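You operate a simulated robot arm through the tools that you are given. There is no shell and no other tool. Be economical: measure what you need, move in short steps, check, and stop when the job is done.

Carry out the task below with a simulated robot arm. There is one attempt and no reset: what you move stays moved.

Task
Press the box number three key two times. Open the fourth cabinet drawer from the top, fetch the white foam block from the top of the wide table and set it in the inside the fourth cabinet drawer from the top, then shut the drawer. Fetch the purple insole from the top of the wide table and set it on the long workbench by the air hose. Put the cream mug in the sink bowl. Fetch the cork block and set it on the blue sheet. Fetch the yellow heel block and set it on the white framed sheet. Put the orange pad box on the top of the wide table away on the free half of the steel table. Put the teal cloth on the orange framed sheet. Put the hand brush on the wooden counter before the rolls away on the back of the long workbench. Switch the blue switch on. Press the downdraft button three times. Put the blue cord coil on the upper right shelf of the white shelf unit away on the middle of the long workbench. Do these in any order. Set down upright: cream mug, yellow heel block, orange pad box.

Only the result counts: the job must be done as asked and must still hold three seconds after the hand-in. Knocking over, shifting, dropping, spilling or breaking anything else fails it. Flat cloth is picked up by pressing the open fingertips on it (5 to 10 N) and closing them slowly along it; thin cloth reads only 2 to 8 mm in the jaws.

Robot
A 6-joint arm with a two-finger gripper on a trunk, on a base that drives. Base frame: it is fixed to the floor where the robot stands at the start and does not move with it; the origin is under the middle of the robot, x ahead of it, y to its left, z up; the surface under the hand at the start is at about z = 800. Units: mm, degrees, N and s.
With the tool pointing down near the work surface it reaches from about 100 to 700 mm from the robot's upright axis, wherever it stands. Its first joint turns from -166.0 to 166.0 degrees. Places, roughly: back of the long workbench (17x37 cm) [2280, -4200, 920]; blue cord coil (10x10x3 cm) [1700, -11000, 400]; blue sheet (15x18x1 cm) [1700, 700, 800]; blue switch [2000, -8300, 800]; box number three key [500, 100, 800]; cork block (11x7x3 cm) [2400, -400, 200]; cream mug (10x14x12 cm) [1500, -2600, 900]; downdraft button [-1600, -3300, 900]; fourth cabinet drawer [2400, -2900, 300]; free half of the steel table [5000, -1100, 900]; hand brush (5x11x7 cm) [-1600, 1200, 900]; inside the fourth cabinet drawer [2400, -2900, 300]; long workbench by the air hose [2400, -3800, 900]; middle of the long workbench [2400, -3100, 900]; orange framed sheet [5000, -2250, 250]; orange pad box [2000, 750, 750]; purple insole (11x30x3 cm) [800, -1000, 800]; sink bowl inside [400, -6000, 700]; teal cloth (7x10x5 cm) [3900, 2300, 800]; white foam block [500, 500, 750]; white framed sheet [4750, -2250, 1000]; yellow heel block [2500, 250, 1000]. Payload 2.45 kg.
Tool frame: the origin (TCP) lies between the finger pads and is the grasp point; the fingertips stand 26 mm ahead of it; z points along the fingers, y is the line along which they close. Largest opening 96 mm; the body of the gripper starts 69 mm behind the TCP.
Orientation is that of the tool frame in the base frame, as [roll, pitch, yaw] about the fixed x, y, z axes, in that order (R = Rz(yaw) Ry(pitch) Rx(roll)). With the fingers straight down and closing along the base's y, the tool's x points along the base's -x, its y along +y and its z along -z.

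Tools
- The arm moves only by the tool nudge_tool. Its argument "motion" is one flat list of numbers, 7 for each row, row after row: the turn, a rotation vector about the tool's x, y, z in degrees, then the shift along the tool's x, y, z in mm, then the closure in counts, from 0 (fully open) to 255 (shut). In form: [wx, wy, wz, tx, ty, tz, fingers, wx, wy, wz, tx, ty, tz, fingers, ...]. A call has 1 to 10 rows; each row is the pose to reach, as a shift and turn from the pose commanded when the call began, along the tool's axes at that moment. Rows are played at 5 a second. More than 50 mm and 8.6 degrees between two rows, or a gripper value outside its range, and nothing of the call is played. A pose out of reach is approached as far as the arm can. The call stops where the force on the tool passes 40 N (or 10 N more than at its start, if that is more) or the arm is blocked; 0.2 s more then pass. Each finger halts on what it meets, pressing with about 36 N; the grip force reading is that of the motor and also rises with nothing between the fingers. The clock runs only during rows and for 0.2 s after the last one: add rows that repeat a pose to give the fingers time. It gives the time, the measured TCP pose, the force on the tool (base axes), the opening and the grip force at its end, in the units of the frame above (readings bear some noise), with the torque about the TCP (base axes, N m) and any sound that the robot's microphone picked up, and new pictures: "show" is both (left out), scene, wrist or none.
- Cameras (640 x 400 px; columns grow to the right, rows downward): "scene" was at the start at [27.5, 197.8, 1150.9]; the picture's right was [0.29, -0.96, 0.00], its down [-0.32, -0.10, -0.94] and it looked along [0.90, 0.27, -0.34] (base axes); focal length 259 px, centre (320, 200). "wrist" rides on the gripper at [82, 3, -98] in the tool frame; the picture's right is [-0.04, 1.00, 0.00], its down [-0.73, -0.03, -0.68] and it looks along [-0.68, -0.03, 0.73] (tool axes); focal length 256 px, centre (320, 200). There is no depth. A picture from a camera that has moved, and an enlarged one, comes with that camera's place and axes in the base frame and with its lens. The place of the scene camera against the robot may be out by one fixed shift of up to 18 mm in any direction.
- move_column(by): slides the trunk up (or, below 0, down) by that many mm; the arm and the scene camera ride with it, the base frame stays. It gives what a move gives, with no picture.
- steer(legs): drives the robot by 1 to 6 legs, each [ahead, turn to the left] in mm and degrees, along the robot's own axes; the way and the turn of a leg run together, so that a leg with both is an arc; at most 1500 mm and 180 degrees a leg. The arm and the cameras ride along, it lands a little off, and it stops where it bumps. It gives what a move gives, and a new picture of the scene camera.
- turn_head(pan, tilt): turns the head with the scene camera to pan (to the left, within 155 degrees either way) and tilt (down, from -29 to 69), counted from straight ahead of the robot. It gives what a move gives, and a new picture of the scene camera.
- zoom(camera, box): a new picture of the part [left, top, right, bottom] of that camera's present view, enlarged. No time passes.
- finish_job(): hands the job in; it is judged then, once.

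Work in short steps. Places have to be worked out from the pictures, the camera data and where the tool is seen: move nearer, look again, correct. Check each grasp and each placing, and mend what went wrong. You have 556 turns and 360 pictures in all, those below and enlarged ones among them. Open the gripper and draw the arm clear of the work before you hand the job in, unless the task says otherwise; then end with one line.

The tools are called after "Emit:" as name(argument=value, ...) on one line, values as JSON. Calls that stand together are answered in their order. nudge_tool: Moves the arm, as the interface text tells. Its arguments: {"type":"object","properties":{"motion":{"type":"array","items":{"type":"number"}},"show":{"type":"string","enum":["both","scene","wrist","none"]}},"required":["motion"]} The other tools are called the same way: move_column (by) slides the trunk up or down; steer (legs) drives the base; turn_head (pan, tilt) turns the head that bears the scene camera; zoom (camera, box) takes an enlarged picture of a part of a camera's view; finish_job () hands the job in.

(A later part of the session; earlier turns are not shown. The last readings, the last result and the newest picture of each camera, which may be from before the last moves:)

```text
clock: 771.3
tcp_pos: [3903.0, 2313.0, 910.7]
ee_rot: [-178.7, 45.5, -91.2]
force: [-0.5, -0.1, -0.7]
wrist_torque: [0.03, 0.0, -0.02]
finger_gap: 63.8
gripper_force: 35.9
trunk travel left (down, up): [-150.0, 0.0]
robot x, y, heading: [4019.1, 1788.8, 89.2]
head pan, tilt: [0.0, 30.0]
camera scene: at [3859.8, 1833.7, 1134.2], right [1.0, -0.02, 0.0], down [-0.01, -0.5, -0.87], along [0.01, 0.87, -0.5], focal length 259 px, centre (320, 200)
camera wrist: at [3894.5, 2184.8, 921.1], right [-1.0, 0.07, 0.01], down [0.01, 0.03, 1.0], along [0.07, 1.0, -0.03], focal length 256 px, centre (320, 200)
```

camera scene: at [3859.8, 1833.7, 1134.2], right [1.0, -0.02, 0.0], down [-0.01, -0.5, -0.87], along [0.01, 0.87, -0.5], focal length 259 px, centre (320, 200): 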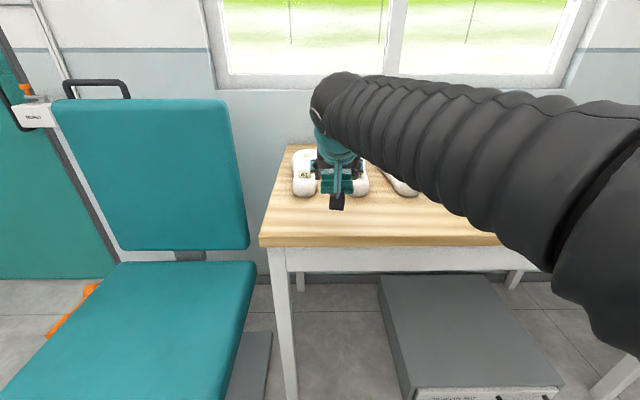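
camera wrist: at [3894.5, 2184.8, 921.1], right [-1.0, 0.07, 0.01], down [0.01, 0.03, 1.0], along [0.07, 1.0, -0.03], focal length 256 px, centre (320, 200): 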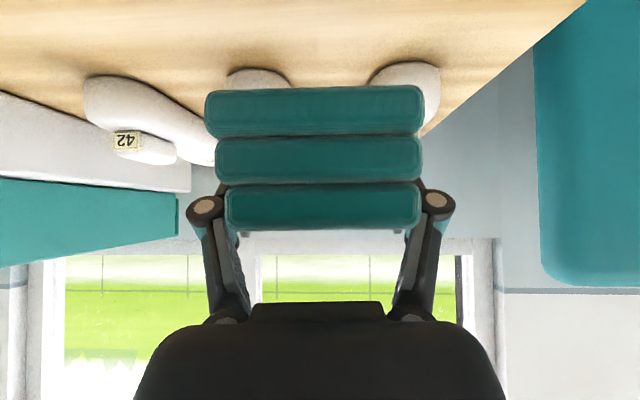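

Held flat. Back away, tuck and drive to the oven.

Emit:
steer(legs=[[-450, 0]])

Emit:
nudge_tool(motion=[0, 0, 0, 4, 0, -42, 255, 0, 0, 0, 8, 0, -85, 255, 0, 0, 0, 13, 0, -127, 255], show="none")

Emit:
steer(legs=[[0, 90], [0, 93], [1500, 0], [1500, 0], [450, 0], [0, 88]])

Emit:
turn_head(pan=-5, tilt=40)

```text
clock: 774.1
tcp_pos: [3896.5, 1852.7, 911.8]
ee_rot: [-178.7, 45.5, -91.1]
force: [-0.3, -0.2, -0.1]
wrist_torque: [-0.01, -0.03, -0.01]
finger_gap: 63.6
gripper_force: 36.1
trunk travel left (down, up): [-150.0, 0.0]
robot x, y, heading: [4014.2, 1328.8, 89.3]
head pan, tilt: [0.0, 30.0]
camera scene: at [3853.0, 1373.8, 1134.3], right [1.0, -0.01, 0.0], down [-0.01, -0.5, -0.87], along [0.01, 0.87, -0.5], focal length 259 px, centre (320, 200)
```

scene: 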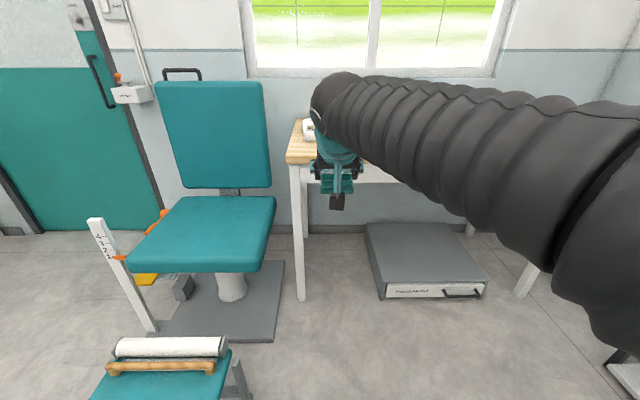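

```text
clock: 774.9
tcp_pos: [3887.9, 1755.1, 990.7]
ee_rot: [-178.6, 45.4, -91.1]
force: [-0.6, 0.4, -0.1]
wrist_torque: [0.0, -0.06, -0.02]
finger_gap: 63.9
gripper_force: 35.8
trunk travel left (down, up): [-150.0, 0.0]
robot x, y, heading: [4013.0, 1326.2, 89.3]
head pan, tilt: [0.0, 30.0]
```

```text
clock: 803.0
tcp_pos: [4521.6, -1971.6, 990.0]
ee_rot: [-178.7, 45.5, 179.9]
force: [0.5, -0.1, -0.1]
wrist_torque: [0.01, 0.0, 0.0]
finger_gap: 63.8
gripper_force: 36.4
trunk travel left (down, up): [-150.0, 0.0]
robot x, y, heading: [4098.2, -2101.2, 0.4]
head pan, tilt: [0.0, 30.0]
camera scene: at [4124.1, -1932.0, 1134.3], right [0.0, -1.0, 0.0], down [-0.5, 0.0, -0.87], along [0.87, 0.0, -0.5], focal length 259 px, centre (320, 200)
```

scene: 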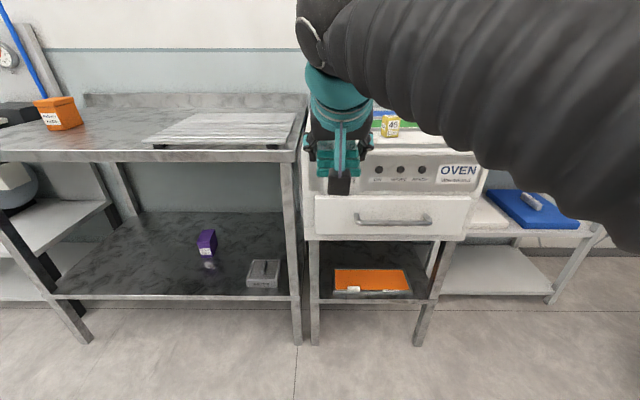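

```text
clock: 803.8
tcp_pos: [4521.3, -1972.1, 990.0]
ee_rot: [-178.6, 45.5, 180.0]
force: [0.2, 0.4, -0.4]
wrist_torque: [-0.01, 0.01, 0.01]
finger_gap: 63.7
gripper_force: 35.5
trunk travel left (down, up): [-150.0, 0.0]
robot x, y, heading: [4096.2, -2104.8, 0.1]
head pan, tilt: [-5.0, 40.0]
camera scene: at [4118.4, -1939.4, 1119.0], right [-0.08, -1.0, 0.0], down [-0.64, 0.05, -0.77], along [0.76, -0.06, -0.64], focal length 259 px, centre (320, 200)
```

scene: 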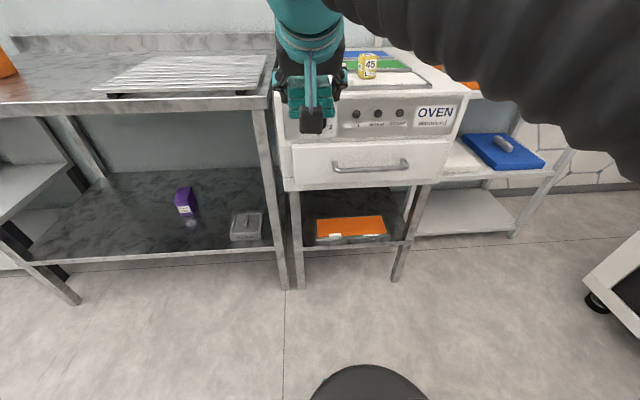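

Orange sheet ≈ x 4817–4933, y -2280…-1983, z≈320. Lower the trunk and bring the cloth down in front of the oven, then insert by driving.

Emit:
move_column(by=-150)

Emit:
nudge_tool(motion=[0, 0, 0, 19, -15, 40, 255, 0, 0, 0, 38, -30, 80, 255, 0, 0, 0, 57, -45, 120, 255, 0, 0, 0, 76, -60, 160, 255, 0, 0, 0, 95, -75, 200, 255, 0, 0, 0, 114, -90, 240, 255, 0, 0, 0, 133, -105, 280, 255, 0, 0, 0, 152, -120, 320, 255, 0, 0, 0, 171, -135, 360, 255, 0, 0, 0, 190, -150, 400, 255], show="both")

```text
clock: 805.5
tcp_pos: [4521.4, -1972.1, 841.6]
ee_rot: [-178.5, 45.5, 179.8]
force: [0.1, 0.0, -0.7]
wrist_torque: [-0.04, -0.02, 0.03]
finger_gap: 64.0
gripper_force: 36.2
trunk travel left (down, up): [0.0, 150.0]
robot x, y, heading: [4097.1, -2102.2, 0.1]
head pan, tilt: [-5.0, 40.0]
```

```text
clock: 807.7
tcp_pos: [4669.5, -2131.1, 429.9]
ee_rot: [-178.6, 45.6, 179.8]
force: [1.0, -0.6, -0.2]
wrist_torque: [0.01, -0.02, -0.02]
finger_gap: 63.9
gripper_force: 36.0
out of reach, approached as far as the arm can: row 9
trunk travel left (down, up): [0.0, 150.0]
robot x, y, heading: [4099.7, -2101.3, 0.2]
head pan, tilt: [-5.0, 40.0]
camera scene: at [4118.2, -1939.5, 969.0], right [-0.08, -1.0, 0.0], down [-0.64, 0.05, -0.77], along [0.76, -0.06, -0.64], focal length 259 px, centre (320, 200)
camera wrist: at [4542.9, -2126.1, 439.6], right [0.05, 1.0, 0.01], down [0.03, -0.01, 1.0], along [1.0, -0.05, -0.03], focal length 256 px, centre (320, 200)
```

scene: 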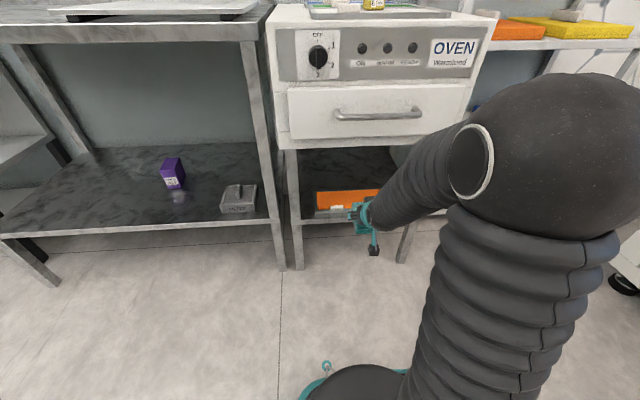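
wrist: 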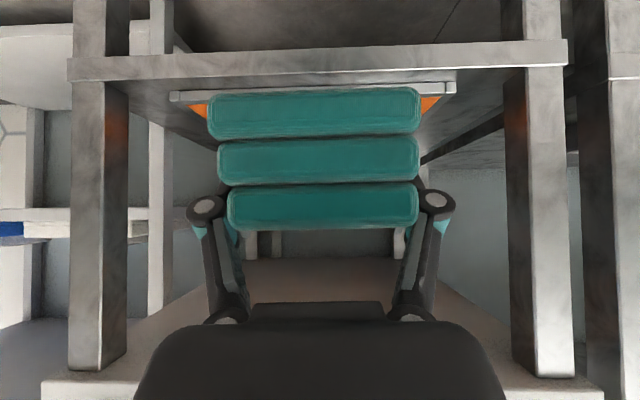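

Shelf top z≈311, sheet ≈327. Lower to z≈375 and insert by driving forward.

Emit:
nudge_tool(motion=[0, 0, 0, 20, -8, 19, 255, 0, 0, 0, 39, -12, 38, 255, 0, 0, 0, 39, -12, 38, 255], show="none")

Emit:
steer(legs=[[150, 0]])

Emit:
nudge_tool(motion=[0, 0, 0, 0, 0, -1, 255], show="wrist")

```text
clock: 808.5
tcp_pos: [4669.2, -2144.4, 374.9]
ee_rot: [-178.7, 45.5, 179.7]
force: [-0.4, 0.1, -0.5]
wrist_torque: [0.01, 0.01, -0.04]
finger_gap: 63.8
gripper_force: 35.9
trunk travel left (down, up): [0.0, 150.0]
robot x, y, heading: [4093.8, -2101.0, 0.3]
head pan, tilt: [-5.0, 40.0]
```

```text
clock: 809.9
tcp_pos: [4819.5, -2144.7, 373.5]
ee_rot: [-178.6, 45.4, 179.9]
force: [-0.4, 0.0, 0.2]
wrist_torque: [0.0, 0.01, 0.0]
finger_gap: 64.1
gripper_force: 36.2
trunk travel left (down, up): [0.0, 150.0]
robot x, y, heading: [4244.0, -2100.0, -0.1]
head pan, tilt: [-5.0, 40.0]
camera scene: at [4268.0, -1939.2, 968.9], right [-0.09, -1.0, 0.0], down [-0.64, 0.06, -0.77], along [0.76, -0.07, -0.64], focal length 259 px, centre (320, 200)
```

scene: 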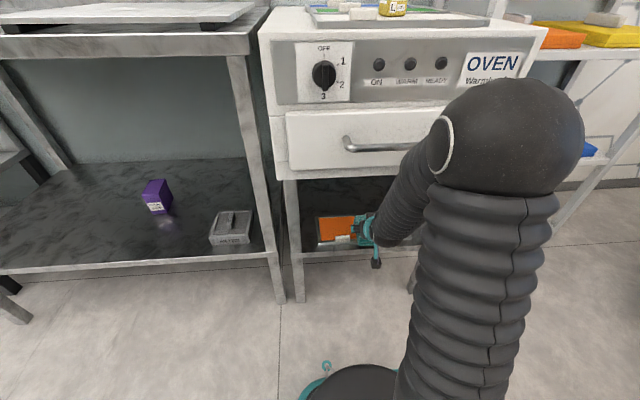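

```text
clock: 810.3
tcp_pos: [4818.4, -2145.6, 375.4]
ee_rot: [-178.7, 45.4, 179.7]
force: [0.8, -0.5, -1.2]
wrist_torque: [-0.02, 0.01, -0.01]
finger_gap: 64.1
gripper_force: 36.2
trunk travel left (down, up): [0.0, 150.0]
robot x, y, heading: [4246.7, -2101.2, -0.1]
head pan, tilt: [-5.0, 40.0]
camera wrist: at [4690.9, -2139.5, 385.4], right [0.05, 1.0, 0.01], down [0.03, -0.01, 1.0], along [1.0, -0.05, -0.03], focal length 256 px, centre (320, 200)
```

wrist: 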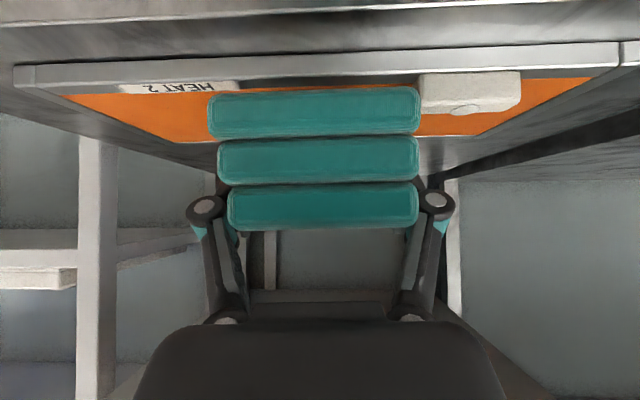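

Shift 47 mm deeper and 25 mm away from the white clip, then view.

Emit:
nudge_tool(motion=[0, 0, 0, -16, -12, 16, 255, 0, 0, 0, -33, -25, 33.5, 255, 0, 0, 0, -33, -25, 33.5, 255], show="wrist")

```text
clock: 811.1
tcp_pos: [4864.7, -2171.8, 374.2]
ee_rot: [-178.7, 45.5, 179.6]
force: [0.1, 0.0, -0.3]
wrist_torque: [0.0, -0.01, 0.0]
finger_gap: 63.7
gripper_force: 35.9
trunk travel left (down, up): [0.0, 150.0]
robot x, y, heading: [4242.0, -2104.6, 0.3]
head pan, tilt: [-5.0, 40.0]
camera wrist: at [4737.9, -2166.0, 385.2], right [0.05, 1.0, 0.01], down [0.03, -0.01, 1.0], along [1.0, -0.05, -0.03], focal length 256 px, centre (320, 200)
```

wrist: 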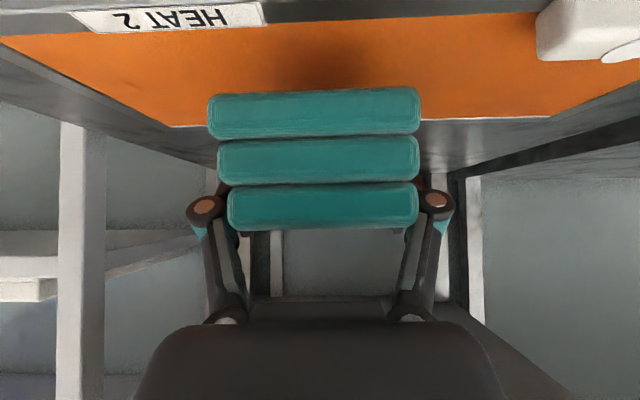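

Nearly centred; shift 7 mm deeper and lower to contact.

Emit:
nudge_tool(motion=[0, 0, 0, 2, 0, 12, 255, 0, 0, 0, 5, 0, 15, 255, 0, 0, 0, 7, 0, 17, 255, 0, 0, 0, 9, 0, 19, 255, 0, 0, 0, 11, 0, 21, 255, 0, 0, 0, 13, 0, 23, 255, 0, 0, 0, 15, 0, 25, 255], show="wrist")

```text
clock: 812.7
tcp_pos: [4871.9, -2171.6, 348.2]
ee_rot: [-178.7, 45.5, 179.8]
force: [0.5, -0.6, -0.9]
wrist_torque: [0.04, -0.01, -0.02]
finger_gap: 64.2
gripper_force: 35.9
trunk travel left (down, up): [0.0, 150.0]
robot x, y, heading: [4242.8, -2103.1, 0.0]
head pan, tilt: [-5.0, 40.0]
camera wrist: at [4745.4, -2166.8, 357.8], right [0.05, 1.0, 0.01], down [0.03, -0.01, 1.0], along [1.0, -0.05, -0.03], focal length 256 px, centre (320, 200)
```

wrist: 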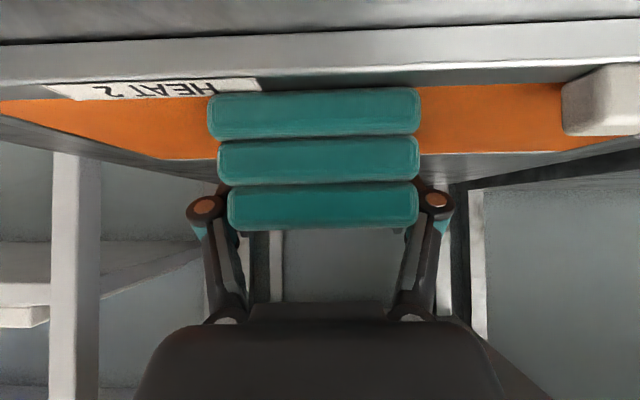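

Still no contact; a few mm more.

Emit:
nudge_tool(motion=[0, 0, 0, 0.5, 0, 3, 255, 0, 0, 0, 2, 0, 4.5, 255, 0, 0, 0, 3.5, 0, 6, 255, 0, 0, 0, 5, 0, 7.5, 255, 0, 0, 0, 6.5, 0, 9, 255, 0, 0, 0, 8, 0, 10.5, 255], show="wrist")

```text
clock: 813.5
tcp_pos: [4877.3, -2172.2, 346.9]
ee_rot: [-178.6, 46.4, 179.8]
force: [-3.1, 0.2, 17.7]
wrist_torque: [0.26, 0.51, 0.06]
finger_gap: 64.0
gripper_force: 36.1
trunk travel left (down, up): [0.0, 150.0]
robot x, y, heading: [4246.0, -2101.1, 0.3]
head pan, tilt: [-5.0, 40.0]
stopped in row 4: the force on the tool passed its limit at 43 N (the readings are from after the stop); the commanded pose is now the measured one
camera wrist: at [4749.5, -2166.8, 354.6], right [0.05, 1.0, 0.01], down [0.02, -0.01, 1.0], along [1.0, -0.05, -0.02], focal length 256 px, centre (320, 200)
```

wrist: 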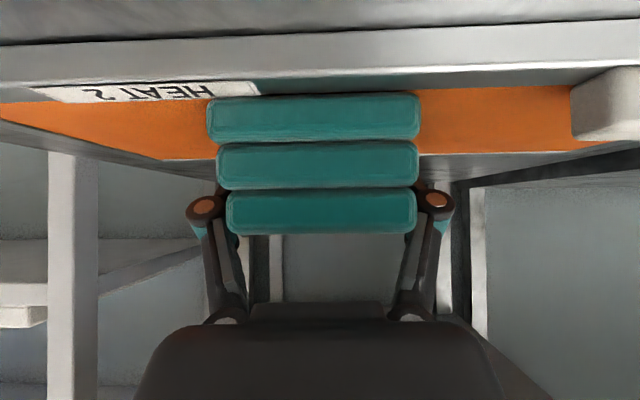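

Contact. Release and withdraw.

Emit:
nudge_tool(motion=[0, 0, 0, -1, 0, -1, 180, 0, 0, 0, -1, 0, -1, 90, 0, 0, 0, -1, 0, -1, 40, 0, 0, 0, -1, 0, -1, 40, 0, 0, 0, -1, 0, -30, 40, 0, 0, 0, -1, 0, -70, 40, 0, 0, 0, -1, 0, -70, 40], show="wrist")

Emit:
steer(legs=[[-280, 0]])

```text
clock: 815.1
tcp_pos: [4825.1, -2169.3, 395.0]
ee_rot: [-178.7, 46.0, 179.9]
force: [0.3, -0.9, -0.3]
wrist_torque: [-0.01, -0.04, 0.0]
finger_gap: 81.1
gripper_force: 0.1
trunk travel left (down, up): [0.0, 150.0]
robot x, y, heading: [4245.2, -2104.7, 0.0]
head pan, tilt: [-5.0, 40.0]
camera wrist: at [4697.7, -2163.2, 403.8], right [0.05, 1.0, 0.01], down [0.02, -0.01, 1.0], along [1.0, -0.05, -0.02], focal length 256 px, centre (320, 200)
```

wrist: 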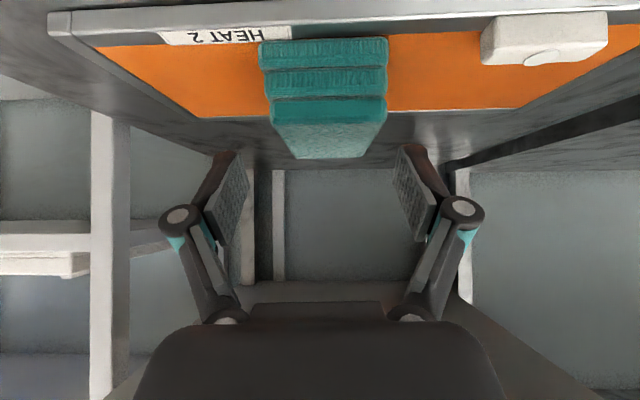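

```text
clock: 817.1
tcp_pos: [4544.9, -2169.7, 394.5]
ee_rot: [-178.5, 46.0, 179.7]
force: [-0.8, -0.5, 1.1]
wrist_torque: [0.01, -0.03, -0.01]
finger_gap: 80.9
gripper_force: 0.1
trunk travel left (down, up): [0.0, 150.0]
robot x, y, heading: [3963.3, -2104.9, 0.0]
head pan, tilt: [-5.0, 40.0]
camera scene: at [3987.1, -1939.6, 968.9], right [-0.09, -1.0, 0.0], down [-0.64, 0.05, -0.77], along [0.76, -0.07, -0.64], focal length 259 px, centre (320, 200)
```

scene: 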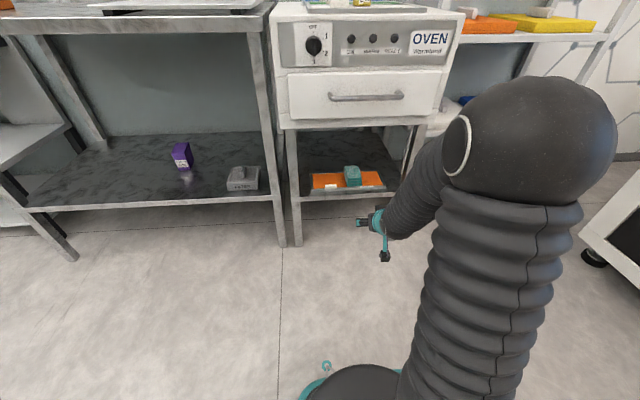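

Cloth is on the orange sheet. Raise trunk, level and tuck the arm, then head west for the purple insole.

Emit:
move_column(by=150)

Emit:
nudge_tool(motion=[0, 5, 0, -24, 0, -38, 0, 0, 10, 0, -48, 0, -77, 0, 0, 15, 0, -72, 0, -115, 0, 0, 20, 0, -96, 0, -154, 0, 0, 25, 0, -121, 0, -193, 0, 0, 30, 0, -145, 0, -231, 0, 0, 35, 0, -169, 0, -270, 0, 0, 40, 0, -194, 0, -309, 0, 0, 46, 0, -218, 0, -348, 0], show="none")

Emit:
steer(legs=[[-250, 0], [0, 90], [300, 0], [0, 90], [1500, 0], [1500, 0]])

```text
clock: 818.8
tcp_pos: [4545.0, -2168.3, 545.3]
ee_rot: [-178.6, 46.0, 179.8]
force: [-0.3, 0.1, -0.4]
wrist_torque: [-0.03, 0.01, -0.02]
finger_gap: 80.9
gripper_force: 0.1
trunk travel left (down, up): [-150.0, 0.0]
robot x, y, heading: [3962.8, -2099.5, 0.0]
head pan, tilt: [-5.0, 40.0]
```

```text
clock: 820.8
tcp_pos: [4456.3, -2156.9, 965.7]
ee_rot: [165.1, 3.6, 178.5]
force: [-2.8, -0.1, 2.4]
wrist_torque: [-0.07, -0.25, -0.07]
finger_gap: 96.0
gripper_force: 0.0
out of reach, approached as far as the arm can: row 1, 2, 3, 4, 5, 6, 7, 8, 9
trunk travel left (down, up): [-150.0, 0.0]
robot x, y, heading: [3960.1, -2101.7, -0.0]
head pan, tilt: [-5.0, 40.0]
```

```text
clock: 846.0
tcp_pos: [235.1, -1764.8, 966.0]
ee_rot: [165.0, 3.7, -1.4]
force: [-0.4, 0.4, -0.4]
wrist_torque: [-0.02, -0.02, 0.03]
finger_gap: 95.8
gripper_force: 0.0
trunk travel left (down, up): [-150.0, 0.0]
robot x, y, heading: [725.9, -1818.1, 180.1]
head pan, tilt: [-5.0, 40.0]
camera scene: at [702.1, -1957.0, 1118.9], right [0.09, 1.0, 0.0], down [0.64, -0.06, -0.77], along [-0.76, 0.07, -0.64], focal length 259 px, centre (320, 200)
```

scene: 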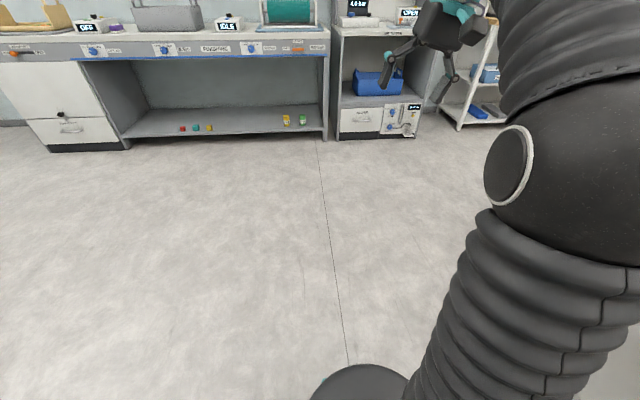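

The wrist flipped again (roll stuck at 165°). I repeat the proven unflip sequence here in open floor space: straighten, roll, bend down, unwind.

Emit:
nudge_tool(motion=[0, -8.5, 0, 0, 0, 0, 0, 0, -17, 0, 0, 0, 0, 0, 0, -25.5, 0, 0, 0, 0, 0, 0, -34, 0, 0, 0, 0, 0, 0, -42.5, 0, 0, 0, 0, 0, 0, -51, 0, 0, 0, 0, 0, 0, -59.5, 0, 0, 0, 0, 0, 0, -68, 0, 0, 0, 0, 0, 0, -76.5, 0, 0, 0, 0, 0, 0, -85, 0, 0, 0, 0, 0], show="none")

Emit:
nudge_tool(motion=[0, 0, 0, 0, 0, 45, 0, 0, 0, 0, 0, 0, 90, 0, 0, 0, 0, 0, 0, 135, 0, 0, 0, 0, 0, 0, 180, 0, 0, 0, 0, 0, 0, 225, 0, 0, 0, 0, 0, 0, 270, 0, 0, 0, 0, 0, 0, 315, 0, 0, 0, 0, 0, 0, 355, 0], show="none")

Emit:
nudge_tool(motion=[0, 0, 8.6, 0, 0, 0, 0, 0, 0, 17.2, 0, 0, 0, 0, 0, 0, 25.8, 0, 0, 0, 0, 0, 0, 34.4, 0, 0, 0, 0, 0, 0, 43, 0, 0, 0, 0, 0, 0, 51.6, 0, 0, 0, 0, 0, 0, 60.2, 0, 0, 0, 0, 0, 0, 68.8, 0, 0, 0, 0, 0, 0, 77.4, 0, 0, 0, 0, 0, 0, 86, 0, 0, 0, 0], show="none")

Emit:
nudge_tool(motion=[0, 0, 8.6, 0, 0, 0, 0, 0, 0, 17.2, 0, 0, 0, 0, 0, 0, 25.8, 0, 0, 0, 0, 0, 0, 34.4, 0, 0, 0, 0, 0, 0, 43, 0, 0, 0, 0, 0, 0, 51.6, 0, 0, 0, 0, 0, 0, 60.2, 0, 0, 0, 0, 0, 0, 68.8, 0, 0, 0, 0, 0, 0, 77.4, 0, 0, 0, 0, 0, 0, 86, 0, 0, 0, 0], show="none")

```text
clock: 848.2
tcp_pos: [235.7, -1765.3, 964.1]
ee_rot: [96.6, 75.6, -83.7]
force: [0.0, 0.9, 1.6]
wrist_torque: [-0.08, -0.11, 0.05]
finger_gap: 96.0
gripper_force: 0.0
trunk travel left (down, up): [-150.0, 0.0]
robot x, y, heading: [728.0, -1820.9, 180.0]
head pan, tilt: [-5.0, 40.0]
```

```text
clock: 850.0
tcp_pos: [-121.0, -1765.2, 958.9]
ee_rot: [94.5, 75.0, -85.8]
force: [-0.2, 0.0, 1.2]
wrist_torque: [0.02, -0.09, -0.03]
finger_gap: 95.8
gripper_force: 0.1
trunk travel left (down, up): [-150.0, 0.0]
robot x, y, heading: [729.8, -1819.8, 180.0]
head pan, tilt: [-5.0, 40.0]
```

```text
clock: 852.2
tcp_pos: [-120.1, -1763.6, 957.1]
ee_rot: [91.3, -11.0, -90.4]
force: [0.0, 0.1, -0.7]
wrist_torque: [0.0, -0.02, 0.02]
finger_gap: 95.9
gripper_force: 0.0
trunk travel left (down, up): [-150.0, 0.0]
robot x, y, heading: [729.0, -1818.2, 180.2]
head pan, tilt: [-5.0, 40.0]
```

```text
clock: 854.4
tcp_pos: [-128.6, -1798.8, 971.3]
ee_rot: [-106.1, -82.9, 103.4]
force: [-0.5, 0.2, -1.2]
wrist_torque: [0.0, -0.03, -0.06]
finger_gap: 96.0
gripper_force: 0.1
out of reach, approached as far as the arm can: row 6, 7, 8, 9, 10
trunk travel left (down, up): [-150.0, 0.0]
robot x, y, heading: [726.9, -1825.6, 180.2]
head pan, tilt: [-5.0, 40.0]
```

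Same as before. Continue: bend down while drawing back, then unwind.

Emit:
nudge_tool(motion=[0, -8.5, 0, 0, 0, -35, 0, 0, -17, 0, 0, 0, -70, 0, 0, -25.5, 0, 0, 0, -105, 0, 0, -34, 0, 0, 0, -140, 0, 0, -42.5, 0, 0, 0, -175, 0, 0, -51, 0, 0, 0, -210, 0, 0, -59.5, 0, 0, 0, -245, 0, 0, -68, 0, 0, 0, -280, 0, 0, -76.5, 0, 0, 0, -315, 0, 0, -82, 0, 0, 0, -350, 0], show="none")

Emit:
nudge_tool(motion=[0, 0, -8.6, 0, 0, 0, 0, 0, 0, -17.2, 0, 0, 0, 0, 0, 0, -25.8, 0, 0, 0, 0, 0, 0, -34.4, 0, 0, 0, 0, 0, 0, -43, 0, 0, 0, 0, 0, 0, -51.6, 0, 0, 0, 0, 0, 0, -60.2, 0, 0, 0, 0, 0, 0, -68.8, 0, 0, 0, 0, 0, 0, -77.4, 0, 0, 0, 0, 0, 0, -86, 0, 0, 0, 0], show="none")

```text
clock: 856.6
tcp_pos: [226.5, -1773.5, 972.0]
ee_rot: [-172.9, -6.7, 179.4]
force: [-0.4, 0.5, 0.2]
wrist_torque: [-0.01, -0.06, 0.02]
finger_gap: 95.7
gripper_force: 0.1
out of reach, approached as far as the arm can: row 4, 5, 6, 7, 8, 9, 10
trunk travel left (down, up): [-150.0, 0.0]
robot x, y, heading: [728.8, -1820.5, 179.9]
head pan, tilt: [-5.0, 40.0]
```

```text
clock: 858.8
tcp_pos: [228.2, -1773.3, 973.1]
ee_rot: [173.7, -7.4, -94.2]
force: [0.6, 0.3, 0.2]
wrist_torque: [-0.01, 0.0, 0.0]
finger_gap: 96.2
gripper_force: 0.1
trunk travel left (down, up): [-150.0, 0.0]
robot x, y, heading: [730.4, -1819.5, 179.9]
head pan, tilt: [-5.0, 40.0]
```

Emit:
nudge_tool(motion=[6.3, -5.7, 0, 0, 0, 0, 0, 6.3, -7.4, 0, 0, 0, 0, 0], show="none")

Emit:
nudge_tool(motion=[0, 0, -8.6, 0, 0, 0, 0, 0, 0, -17.2, 0, 0, 0, 0, 0, 0, -25.8, 0, 0, 0, 0, 0, 0, -34.4, 0, 0, 0, 0, 0, 0, -43, 0, 0, 0, 0, 0, 0, -51.6, 0, 0, 0, 0, 0, 0, -60.2, 0, 0, 0, 0, 0, 0, -68.8, 0, 0, 0, 0, 0, 0, -77.4, 0, 0, 0, 0, 0, 0, -86, 0, 0, 0, 0], show="none")

```text
clock: 859.4
tcp_pos: [227.4, -1773.3, 972.8]
ee_rot: [-179.9, 0.0, -94.7]
force: [-0.1, -1.3, 0.0]
wrist_torque: [0.03, -0.03, 0.02]
finger_gap: 96.1
gripper_force: 0.1
trunk travel left (down, up): [-150.0, 0.0]
robot x, y, heading: [726.3, -1817.5, 179.9]
head pan, tilt: [-5.0, 40.0]
```

```text
clock: 861.6
tcp_pos: [229.1, -1774.2, 972.8]
ee_rot: [-180.0, 0.0, -8.6]
force: [0.6, 1.0, -0.5]
wrist_torque: [0.01, 0.03, 0.02]
finger_gap: 96.1
gripper_force: 0.0
trunk travel left (down, up): [-150.0, 0.0]
robot x, y, heading: [723.5, -1818.6, 179.9]
head pan, tilt: [-5.0, 40.0]
```

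Unflipped. Turn to face the table and look for the insole.

Emit:
steer(legs=[[0, -90]])

Emit:
turn_head(pan=0, tilt=30)

```text
clock: 865.8
tcp_pos: [760.0, -1317.7, 972.4]
ee_rot: [180.0, -0.1, -96.9]
force: [-0.6, -0.2, -0.4]
wrist_torque: [0.04, 0.0, -0.01]
finger_gap: 95.7
gripper_force: 0.0
trunk travel left (down, up): [-150.0, 0.0]
robot x, y, heading: [726.5, -1820.6, 91.8]
head pan, tilt: [-5.0, 40.0]
camera scene: at [576.0, -1786.9, 1118.9], right [1.0, -0.06, 0.0], down [-0.04, -0.64, -0.77], along [0.04, 0.76, -0.64], focal length 259 px, centre (320, 200)
```

scene: 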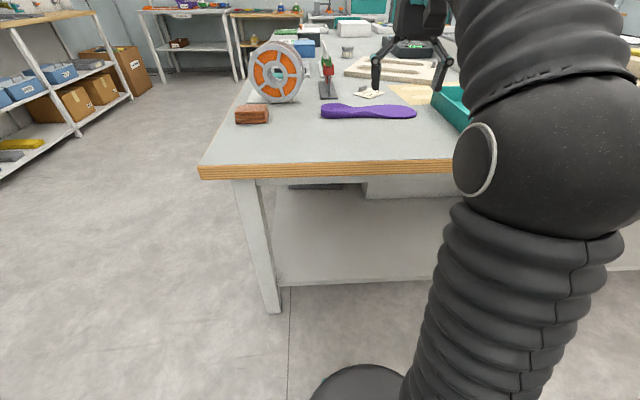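

```text
clock: 866.5
tcp_pos: [759.7, -1318.0, 972.2]
ee_rot: [180.0, -0.1, -96.9]
force: [-0.4, 0.3, 0.0]
wrist_torque: [0.0, 0.0, 0.0]
finger_gap: 95.7
gripper_force: 0.0
trunk travel left (down, up): [-150.0, 0.0]
robot x, y, heading: [725.5, -1824.0, 92.0]
head pan, tilt: [0.0, 30.0]
camera scene: at [568.4, -1781.3, 1134.2], right [1.0, 0.03, 0.0], down [0.02, -0.5, -0.87], along [-0.03, 0.87, -0.5], focal length 259 px, centre (320, 200)
```

scene: 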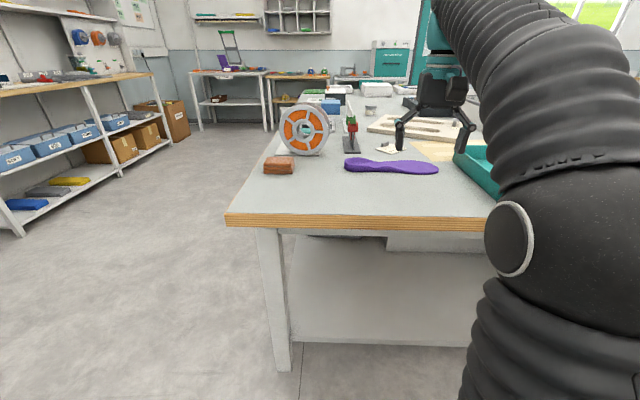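

Insole at about [771, -986], long axis along x. Move closer, rotate the tool so it closes along y, and look from above.

Emit:
steer(legs=[[180, 0]])

Emit:
nudge_tool(motion=[0, 0, 8.5, 0, 0, 2, 0, 0, 0, 17, 0, 0, 4, 0, 0, 0, 25.5, 0, 0, 6, 0, 0, 0, 34, 0, 0, 8, 0, 0, 0, 42.5, -5, 0, 10, 0, 0, 0, 51, -10, 0, 15, 0, 0, 0, 59.5, -20, 0, 20, 0, 0, 0, 68, -30, 0, 25, 0, 0, 0, 76.5, -40, 0, 30, 0, 0, 0, 83, -60, 0, 35, 0], show="both")

```text
clock: 868.0
tcp_pos: [752.8, -1131.3, 973.1]
ee_rot: [180.0, 0.0, -96.8]
force: [-0.2, 0.5, -0.8]
wrist_torque: [-0.01, 0.02, 0.04]
finger_gap: 96.0
gripper_force: 0.1
trunk travel left (down, up): [-150.0, 0.0]
robot x, y, heading: [720.1, -1632.6, 92.0]
head pan, tilt: [0.0, 30.0]
camera scene: at [562.3, -1595.3, 1134.3], right [1.0, 0.03, 0.0], down [0.02, -0.5, -0.87], along [-0.03, 0.87, -0.5], focal length 259 px, centre (320, 200)
```

scene: 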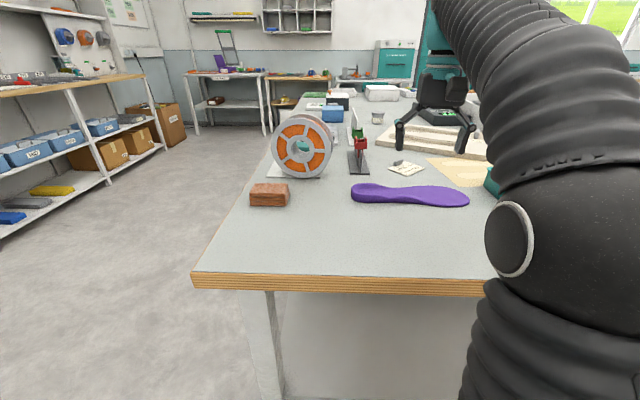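

```text
clock: 870.2
tcp_pos: [759.3, -1071.5, 938.6]
ee_rot: [-179.9, 0.0, -180.0]
force: [0.8, -0.4, -0.2]
wrist_torque: [0.01, 0.0, -0.01]
finger_gap: 96.0
gripper_force: 0.1
trunk travel left (down, up): [-150.0, 0.0]
robot x, y, heading: [723.5, -1634.4, 91.8]
head pan, tilt: [0.0, 30.0]
camera scene: at [562.3, -1595.6, 1134.3], right [1.0, 0.03, 0.0], down [0.02, -0.5, -0.87], along [-0.03, 0.87, -0.5], focal length 259 px, centre (320, 200)
camera wrist: at [677.5, -1069.5, 1037.0], right [0.04, 1.0, 0.0], down [0.73, -0.03, 0.68], along [0.68, -0.03, -0.73], focal length 256 px, centre (320, 200)
```

scene: 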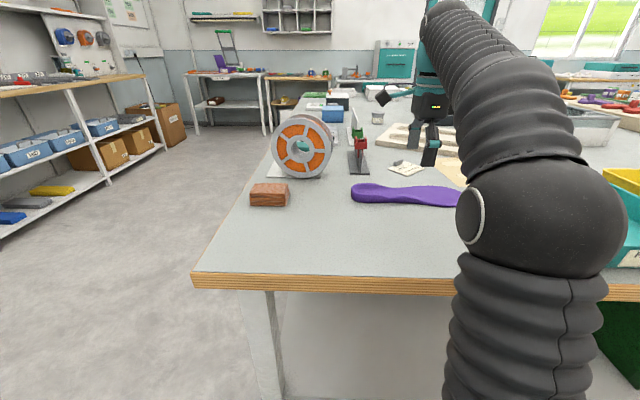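
wrist: 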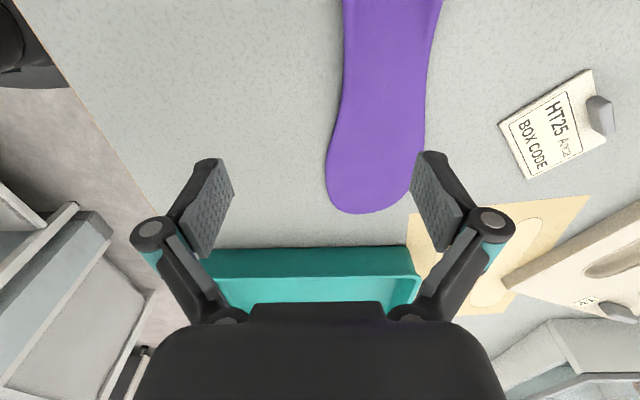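

Insole axis lies at y≈-1018; grip at its middle x≈768 (≈75 mm wide). Move over and descend partway.

Emit:
nudge_tool(motion=[0, 0, 0, -4, 27, 0, 0, 0, 0, 0, -9, 53, 0, 0, 0, 0, 0, -9, 53, 40, 0, 0, 0, 0, -9, 53, 70, 0, 0, 0, 0, -9, 53, 70, 0], show="wrist")

```text
clock: 871.4
tcp_pos: [766.9, -1019.3, 868.7]
ee_rot: [-179.9, 0.0, -179.8]
force: [1.3, -1.5, -0.1]
wrist_torque: [0.01, 0.01, 0.01]
finger_gap: 95.8
gripper_force: 0.1
trunk travel left (down, up): [-150.0, 0.0]
robot x, y, heading: [725.1, -1633.1, 92.1]
head pan, tilt: [0.0, 30.0]
camera wrist: at [686.1, -1016.5, 966.4], right [0.04, 1.0, 0.0], down [0.73, -0.03, 0.68], along [0.68, -0.03, -0.73], focal length 256 px, centre (320, 200)
```

wrist: 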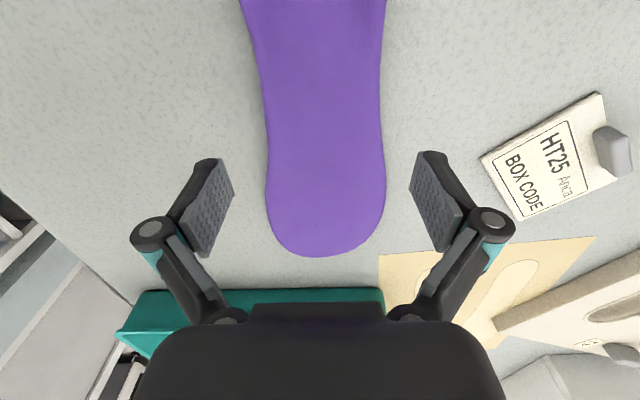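

Centred within 3 mm. Descend and close.

Emit:
nudge_tool(motion=[0, 0, 0, 0, 3, 20, 0, 0, 0, 0, 0, 3, 34, 0, 0, 0, 0, 0, 3, 38, 0, 0, 0, 0, 0, 3, 38, 60, 0, 0, 0, 0, 3, 38, 110, 0, 0, 0, 0, 3, 38, 180, 0, 0, 0, 0, 3, 38, 255, 0, 0, 0, 0, 3, 38, 255], show="wrist")

```text
clock: 873.2
tcp_pos: [767.3, -1017.4, 834.2]
ee_rot: [179.8, 0.0, -179.9]
force: [0.0, -7.1, 37.0]
wrist_torque: [0.16, 0.26, -0.3]
finger_gap: 23.0
gripper_force: 35.8
trunk travel left (down, up): [-150.0, 0.0]
robot x, y, heading: [721.8, -1635.9, 91.8]
head pan, tilt: [0.0, 30.0]
camera wrist: at [686.3, -1015.6, 932.0], right [0.04, 1.0, 0.0], down [0.73, -0.03, 0.68], along [0.68, -0.02, -0.73], focal length 256 px, centre (320, 200)
```

wrist: 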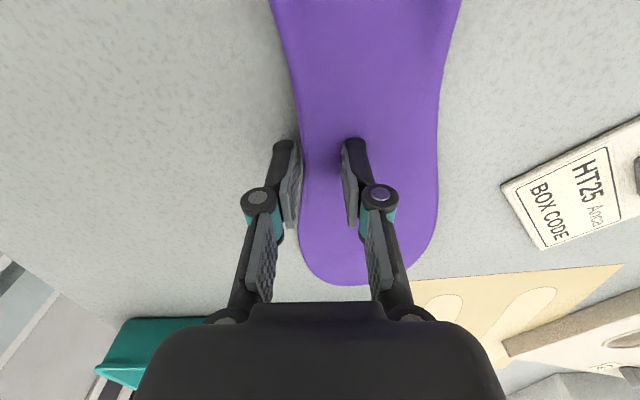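

The right finger rode over the thin forefoot. Open, lift, and look at the taller heel end instead.

Emit:
nudge_tool(motion=[0, 0, 0, 0, 0, -4, 120, 0, 0, 0, 0, 0, -4, 0, 0, 0, 0, 0, 0, -30, 0, 0, 0, 0, 35, 0, -60, 0, 0, 0, 0, 80, 0, -70, 0, 0, 0, 0, 80, 0, -70, 0], show="both")

```text
clock: 874.6
tcp_pos: [687.9, -1014.4, 900.5]
ee_rot: [-179.9, 0.0, -179.7]
force: [-0.6, 0.4, -0.5]
wrist_torque: [0.03, 0.02, -0.01]
finger_gap: 96.3
gripper_force: 0.1
trunk travel left (down, up): [-150.0, 0.0]
robot x, y, heading: [721.1, -1630.5, 91.9]
head pan, tilt: [0.0, 30.0]
camera scene: at [562.3, -1595.3, 1134.3], right [1.0, 0.03, 0.0], down [0.02, -0.5, -0.87], along [-0.03, 0.87, -0.5], focal length 259 px, centre (320, 200)
camera wrist: at [606.0, -1011.6, 998.1], right [0.04, 1.0, 0.0], down [0.73, -0.03, 0.68], along [0.68, -0.03, -0.73], focal length 256 px, centre (320, 200)
```

scene: 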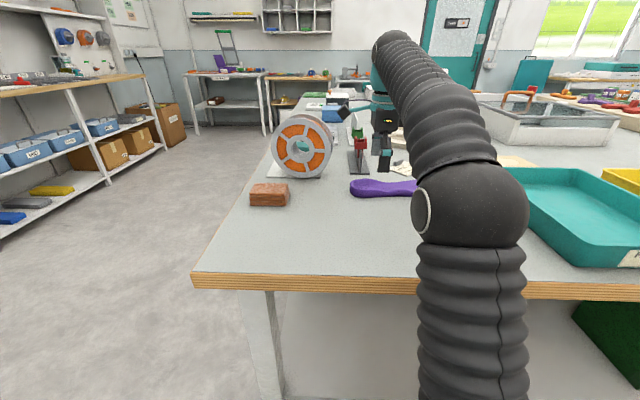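
wrist: 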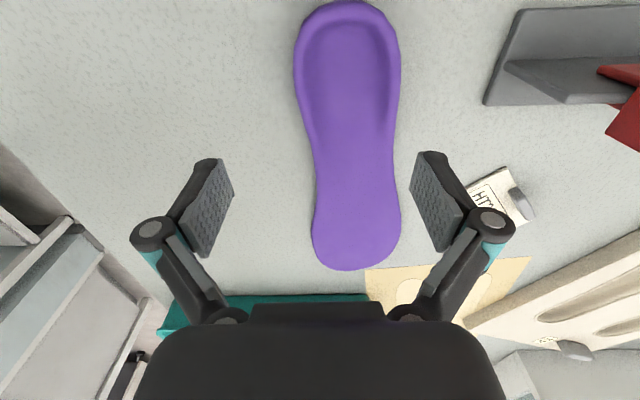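

Whole insole visible; heel cup has raised rims. Grip at x≈690, y≈-992, rotated ~5°. Align and lower.

Emit:
nudge_tool(motion=[0, 0, -5.4, -2, 22, 0, 0, 0, 0, -5.4, -2, 22, 30, 0, 0, 0, -5.4, -2, 22, 52, 0, 0, 0, -5.4, -2, 22, 52, 0], show="wrist")

```text
clock: 875.6
tcp_pos: [690.5, -992.2, 846.2]
ee_rot: [-179.9, 0.1, -174.3]
force: [-0.9, -0.4, -0.4]
wrist_torque: [-0.01, -0.01, 0.02]
finger_gap: 96.0
gripper_force: 0.0
trunk travel left (down, up): [-150.0, 0.0]
robot x, y, heading: [723.2, -1634.8, 91.9]
head pan, tilt: [0.0, 30.0]
camera wrist: at [607.9, -998.0, 944.1], right [-0.06, 1.0, 0.0], down [0.73, 0.04, 0.68], along [0.68, 0.04, -0.73], focal length 256 px, centre (320, 200)
```

wrist: 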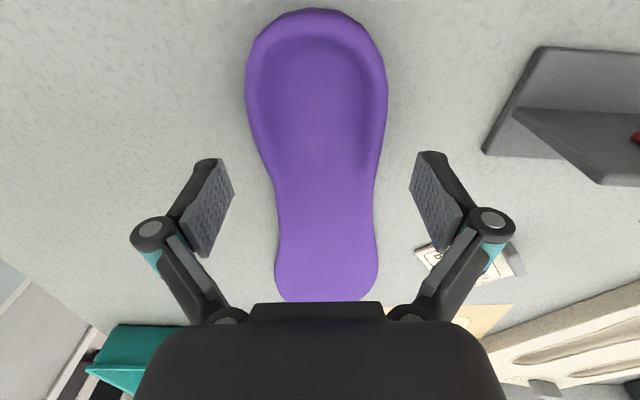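

Well centred. Descend to near the table and close.

Emit:
nudge_tool(motion=[0, 0, 0, 10, 0, 8, 0, 0, 0, 0, 10, 0, 16, 0, 0, 0, 0, 10, 0, 17, 60, 0, 0, 0, 10, 0, 17, 90, 0, 0, 0, 10, 0, 17, 120, 0, 0, 0, 10, 0, 17, 160, 0, 0, 0, 10, 0, 17, 160], show="wrist")

```text
clock: 877.2
tcp_pos: [680.0, -995.7, 829.7]
ee_rot: [-180.0, 0.0, -174.5]
force: [-0.1, -0.3, 0.5]
wrist_torque: [-0.02, 0.08, -0.01]
finger_gap: 68.8
gripper_force: 35.5
trunk travel left (down, up): [-150.0, 0.0]
robot x, y, heading: [724.1, -1636.1, 91.7]
head pan, tilt: [0.0, 30.0]
camera wrist: at [598.8, -1000.3, 928.0], right [-0.06, 1.0, 0.0], down [0.73, 0.04, 0.68], along [0.68, 0.04, -0.73], focal length 256 px, centre (320, 200)
```

wrist: 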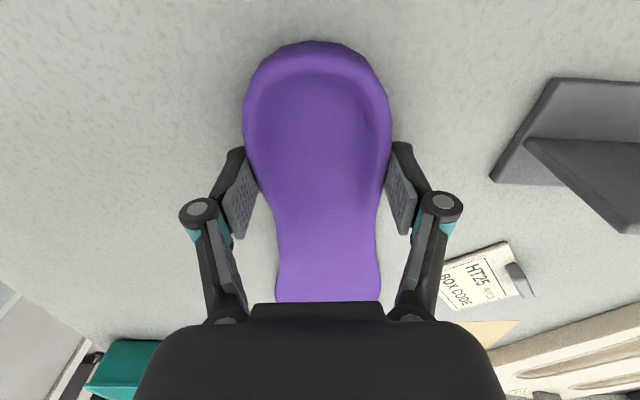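

Gripping the heel cup (69 mm). Close fully and lift slowly.

Emit:
nudge_tool(motion=[0, 0, 0, 0, 0, 0, 255, 0, 0, 0, 0, 0, 0, 255, 0, 0, 0, 0, 0, -10, 255, 0, 0, 0, 0, 0, -30, 255, 0, 0, 0, 0, 0, -60, 255, 0, 0, 0, 0, 0, -100, 255, 0, 0, 0, 0, 0, -100, 255], show="both")

```text
clock: 878.8
tcp_pos: [680.6, -997.1, 927.7]
ee_rot: [-180.0, 0.0, -174.4]
force: [-0.4, -0.5, -0.2]
wrist_torque: [0.0, 0.04, 0.02]
finger_gap: 68.6
gripper_force: 35.9
trunk travel left (down, up): [-150.0, 0.0]
robot x, y, heading: [723.4, -1632.0, 91.9]
head pan, tilt: [0.0, 30.0]
camera scene: at [562.2, -1595.2, 1134.3], right [1.0, 0.03, 0.0], down [0.02, -0.5, -0.87], along [-0.03, 0.87, -0.5], focal length 259 px, centre (320, 200)
camera wrist: at [599.5, -1001.6, 1026.5], right [-0.06, 1.0, 0.0], down [0.73, 0.04, 0.68], along [0.68, 0.04, -0.73], focal length 256 px, centre (320, 200)
```

scene: 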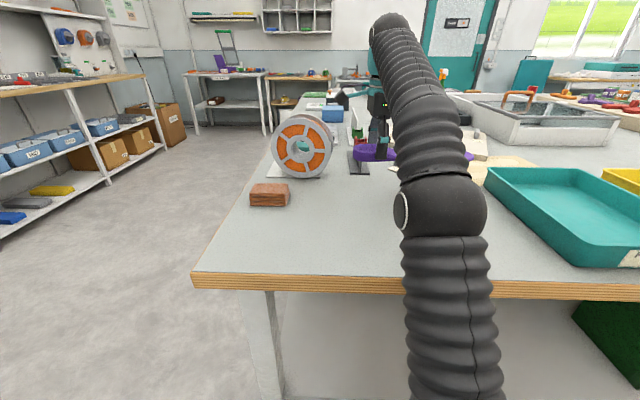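
wrist: 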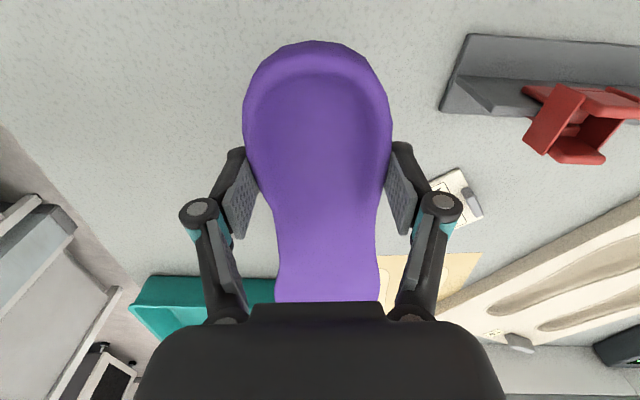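

Held firmly; the teal tray starts at x≈975, clear of the insole toe (≈915). Back away and tuck.

Emit:
steer(legs=[[-250, 0]])

Emit:
nudge_tool(motion=[0, 0, 0, 0, -40, -12, 255, 0, 0, 0, 0, -80, -24, 255, 0, 0, 0, 0, -120, -36, 255, 0, 0, 0, 0, -160, -48, 255, 0, 0, 0, 0, -200, -60, 255], show="none")

```text
clock: 880.7
tcp_pos: [692.3, -1248.1, 927.2]
ee_rot: [-179.9, -0.1, -174.6]
force: [-0.2, -0.2, 0.0]
wrist_torque: [0.0, -0.01, 0.02]
finger_gap: 68.6
gripper_force: 35.9
trunk travel left (down, up): [-150.0, 0.0]
robot x, y, heading: [729.9, -1881.3, 91.8]
head pan, tilt: [0.0, 30.0]
camera scene: at [570.2, -1845.7, 1134.3], right [1.0, 0.03, 0.0], down [0.01, -0.5, -0.87], along [-0.02, 0.87, -0.5], focal length 259 px, centre (320, 200)
```

scene: 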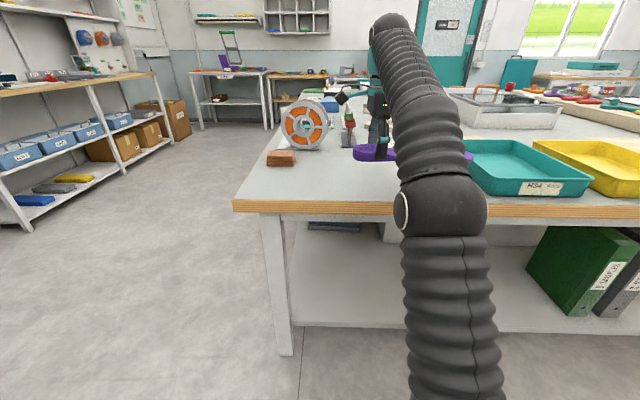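

```text
clock: 881.9
tcp_pos: [711.9, -1446.3, 989.0]
ee_rot: [-179.9, 0.0, -174.7]
force: [0.0, 0.9, -1.3]
wrist_torque: [-0.07, 0.05, -0.02]
finger_gap: 68.7
gripper_force: 36.3
trunk travel left (down, up): [-150.0, 0.0]
robot x, y, heading: [731.9, -1887.1, 91.5]
head pan, tilt: [0.0, 30.0]
```

Drive around to the long workbench near the air hose.

Emit:
steer(legs=[[0, -90.5], [1500, 0], [1000, 0], [0, -91], [1500, 0], [330, 0]])

Emit:
steer(legs=[[0, -90]])

```text
clock: 910.5
tcp_pos: [3283.4, -4041.2, 989.9]
ee_rot: [-179.9, -0.1, 5.0]
force: [-0.7, -0.1, -0.7]
wrist_torque: [-0.01, -0.03, 0.02]
finger_gap: 68.1
gripper_force: 35.9
trunk travel left (down, up): [-150.0, 0.0]
robot x, y, heading: [3264.3, -3603.2, -88.5]
head pan, tilt: [0.0, 30.0]
camera scene: at [3422.8, -3616.0, 1134.3], right [-1.0, -0.02, 0.0], down [-0.01, 0.5, -0.87], along [0.02, -0.87, -0.5], focal length 259 px, centre (320, 200)
```

scene: 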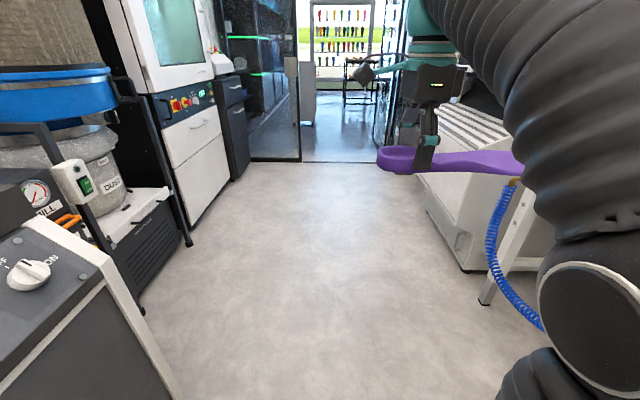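

```text
clock: 914.8
tcp_pos: [2828.4, -3609.8, 988.4]
ee_rot: [-180.0, 0.0, -86.1]
force: [0.1, -0.7, -0.3]
wrist_torque: [-0.07, -0.02, 0.0]
finger_gap: 68.2
gripper_force: 35.7
trunk travel left (down, up): [-150.0, 0.0]
robot x, y, heading: [3266.5, -3600.8, -179.7]
head pan, tilt: [0.0, 30.0]
camera scene: at [3234.7, -3747.1, 1134.3], right [0.0, 1.0, 0.0], down [0.5, 0.0, -0.87], along [-0.87, 0.0, -0.5], focal length 259 px, centre (320, 200)
```

scene: 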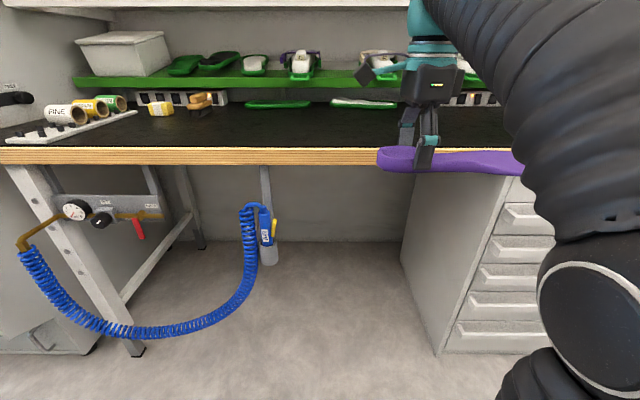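

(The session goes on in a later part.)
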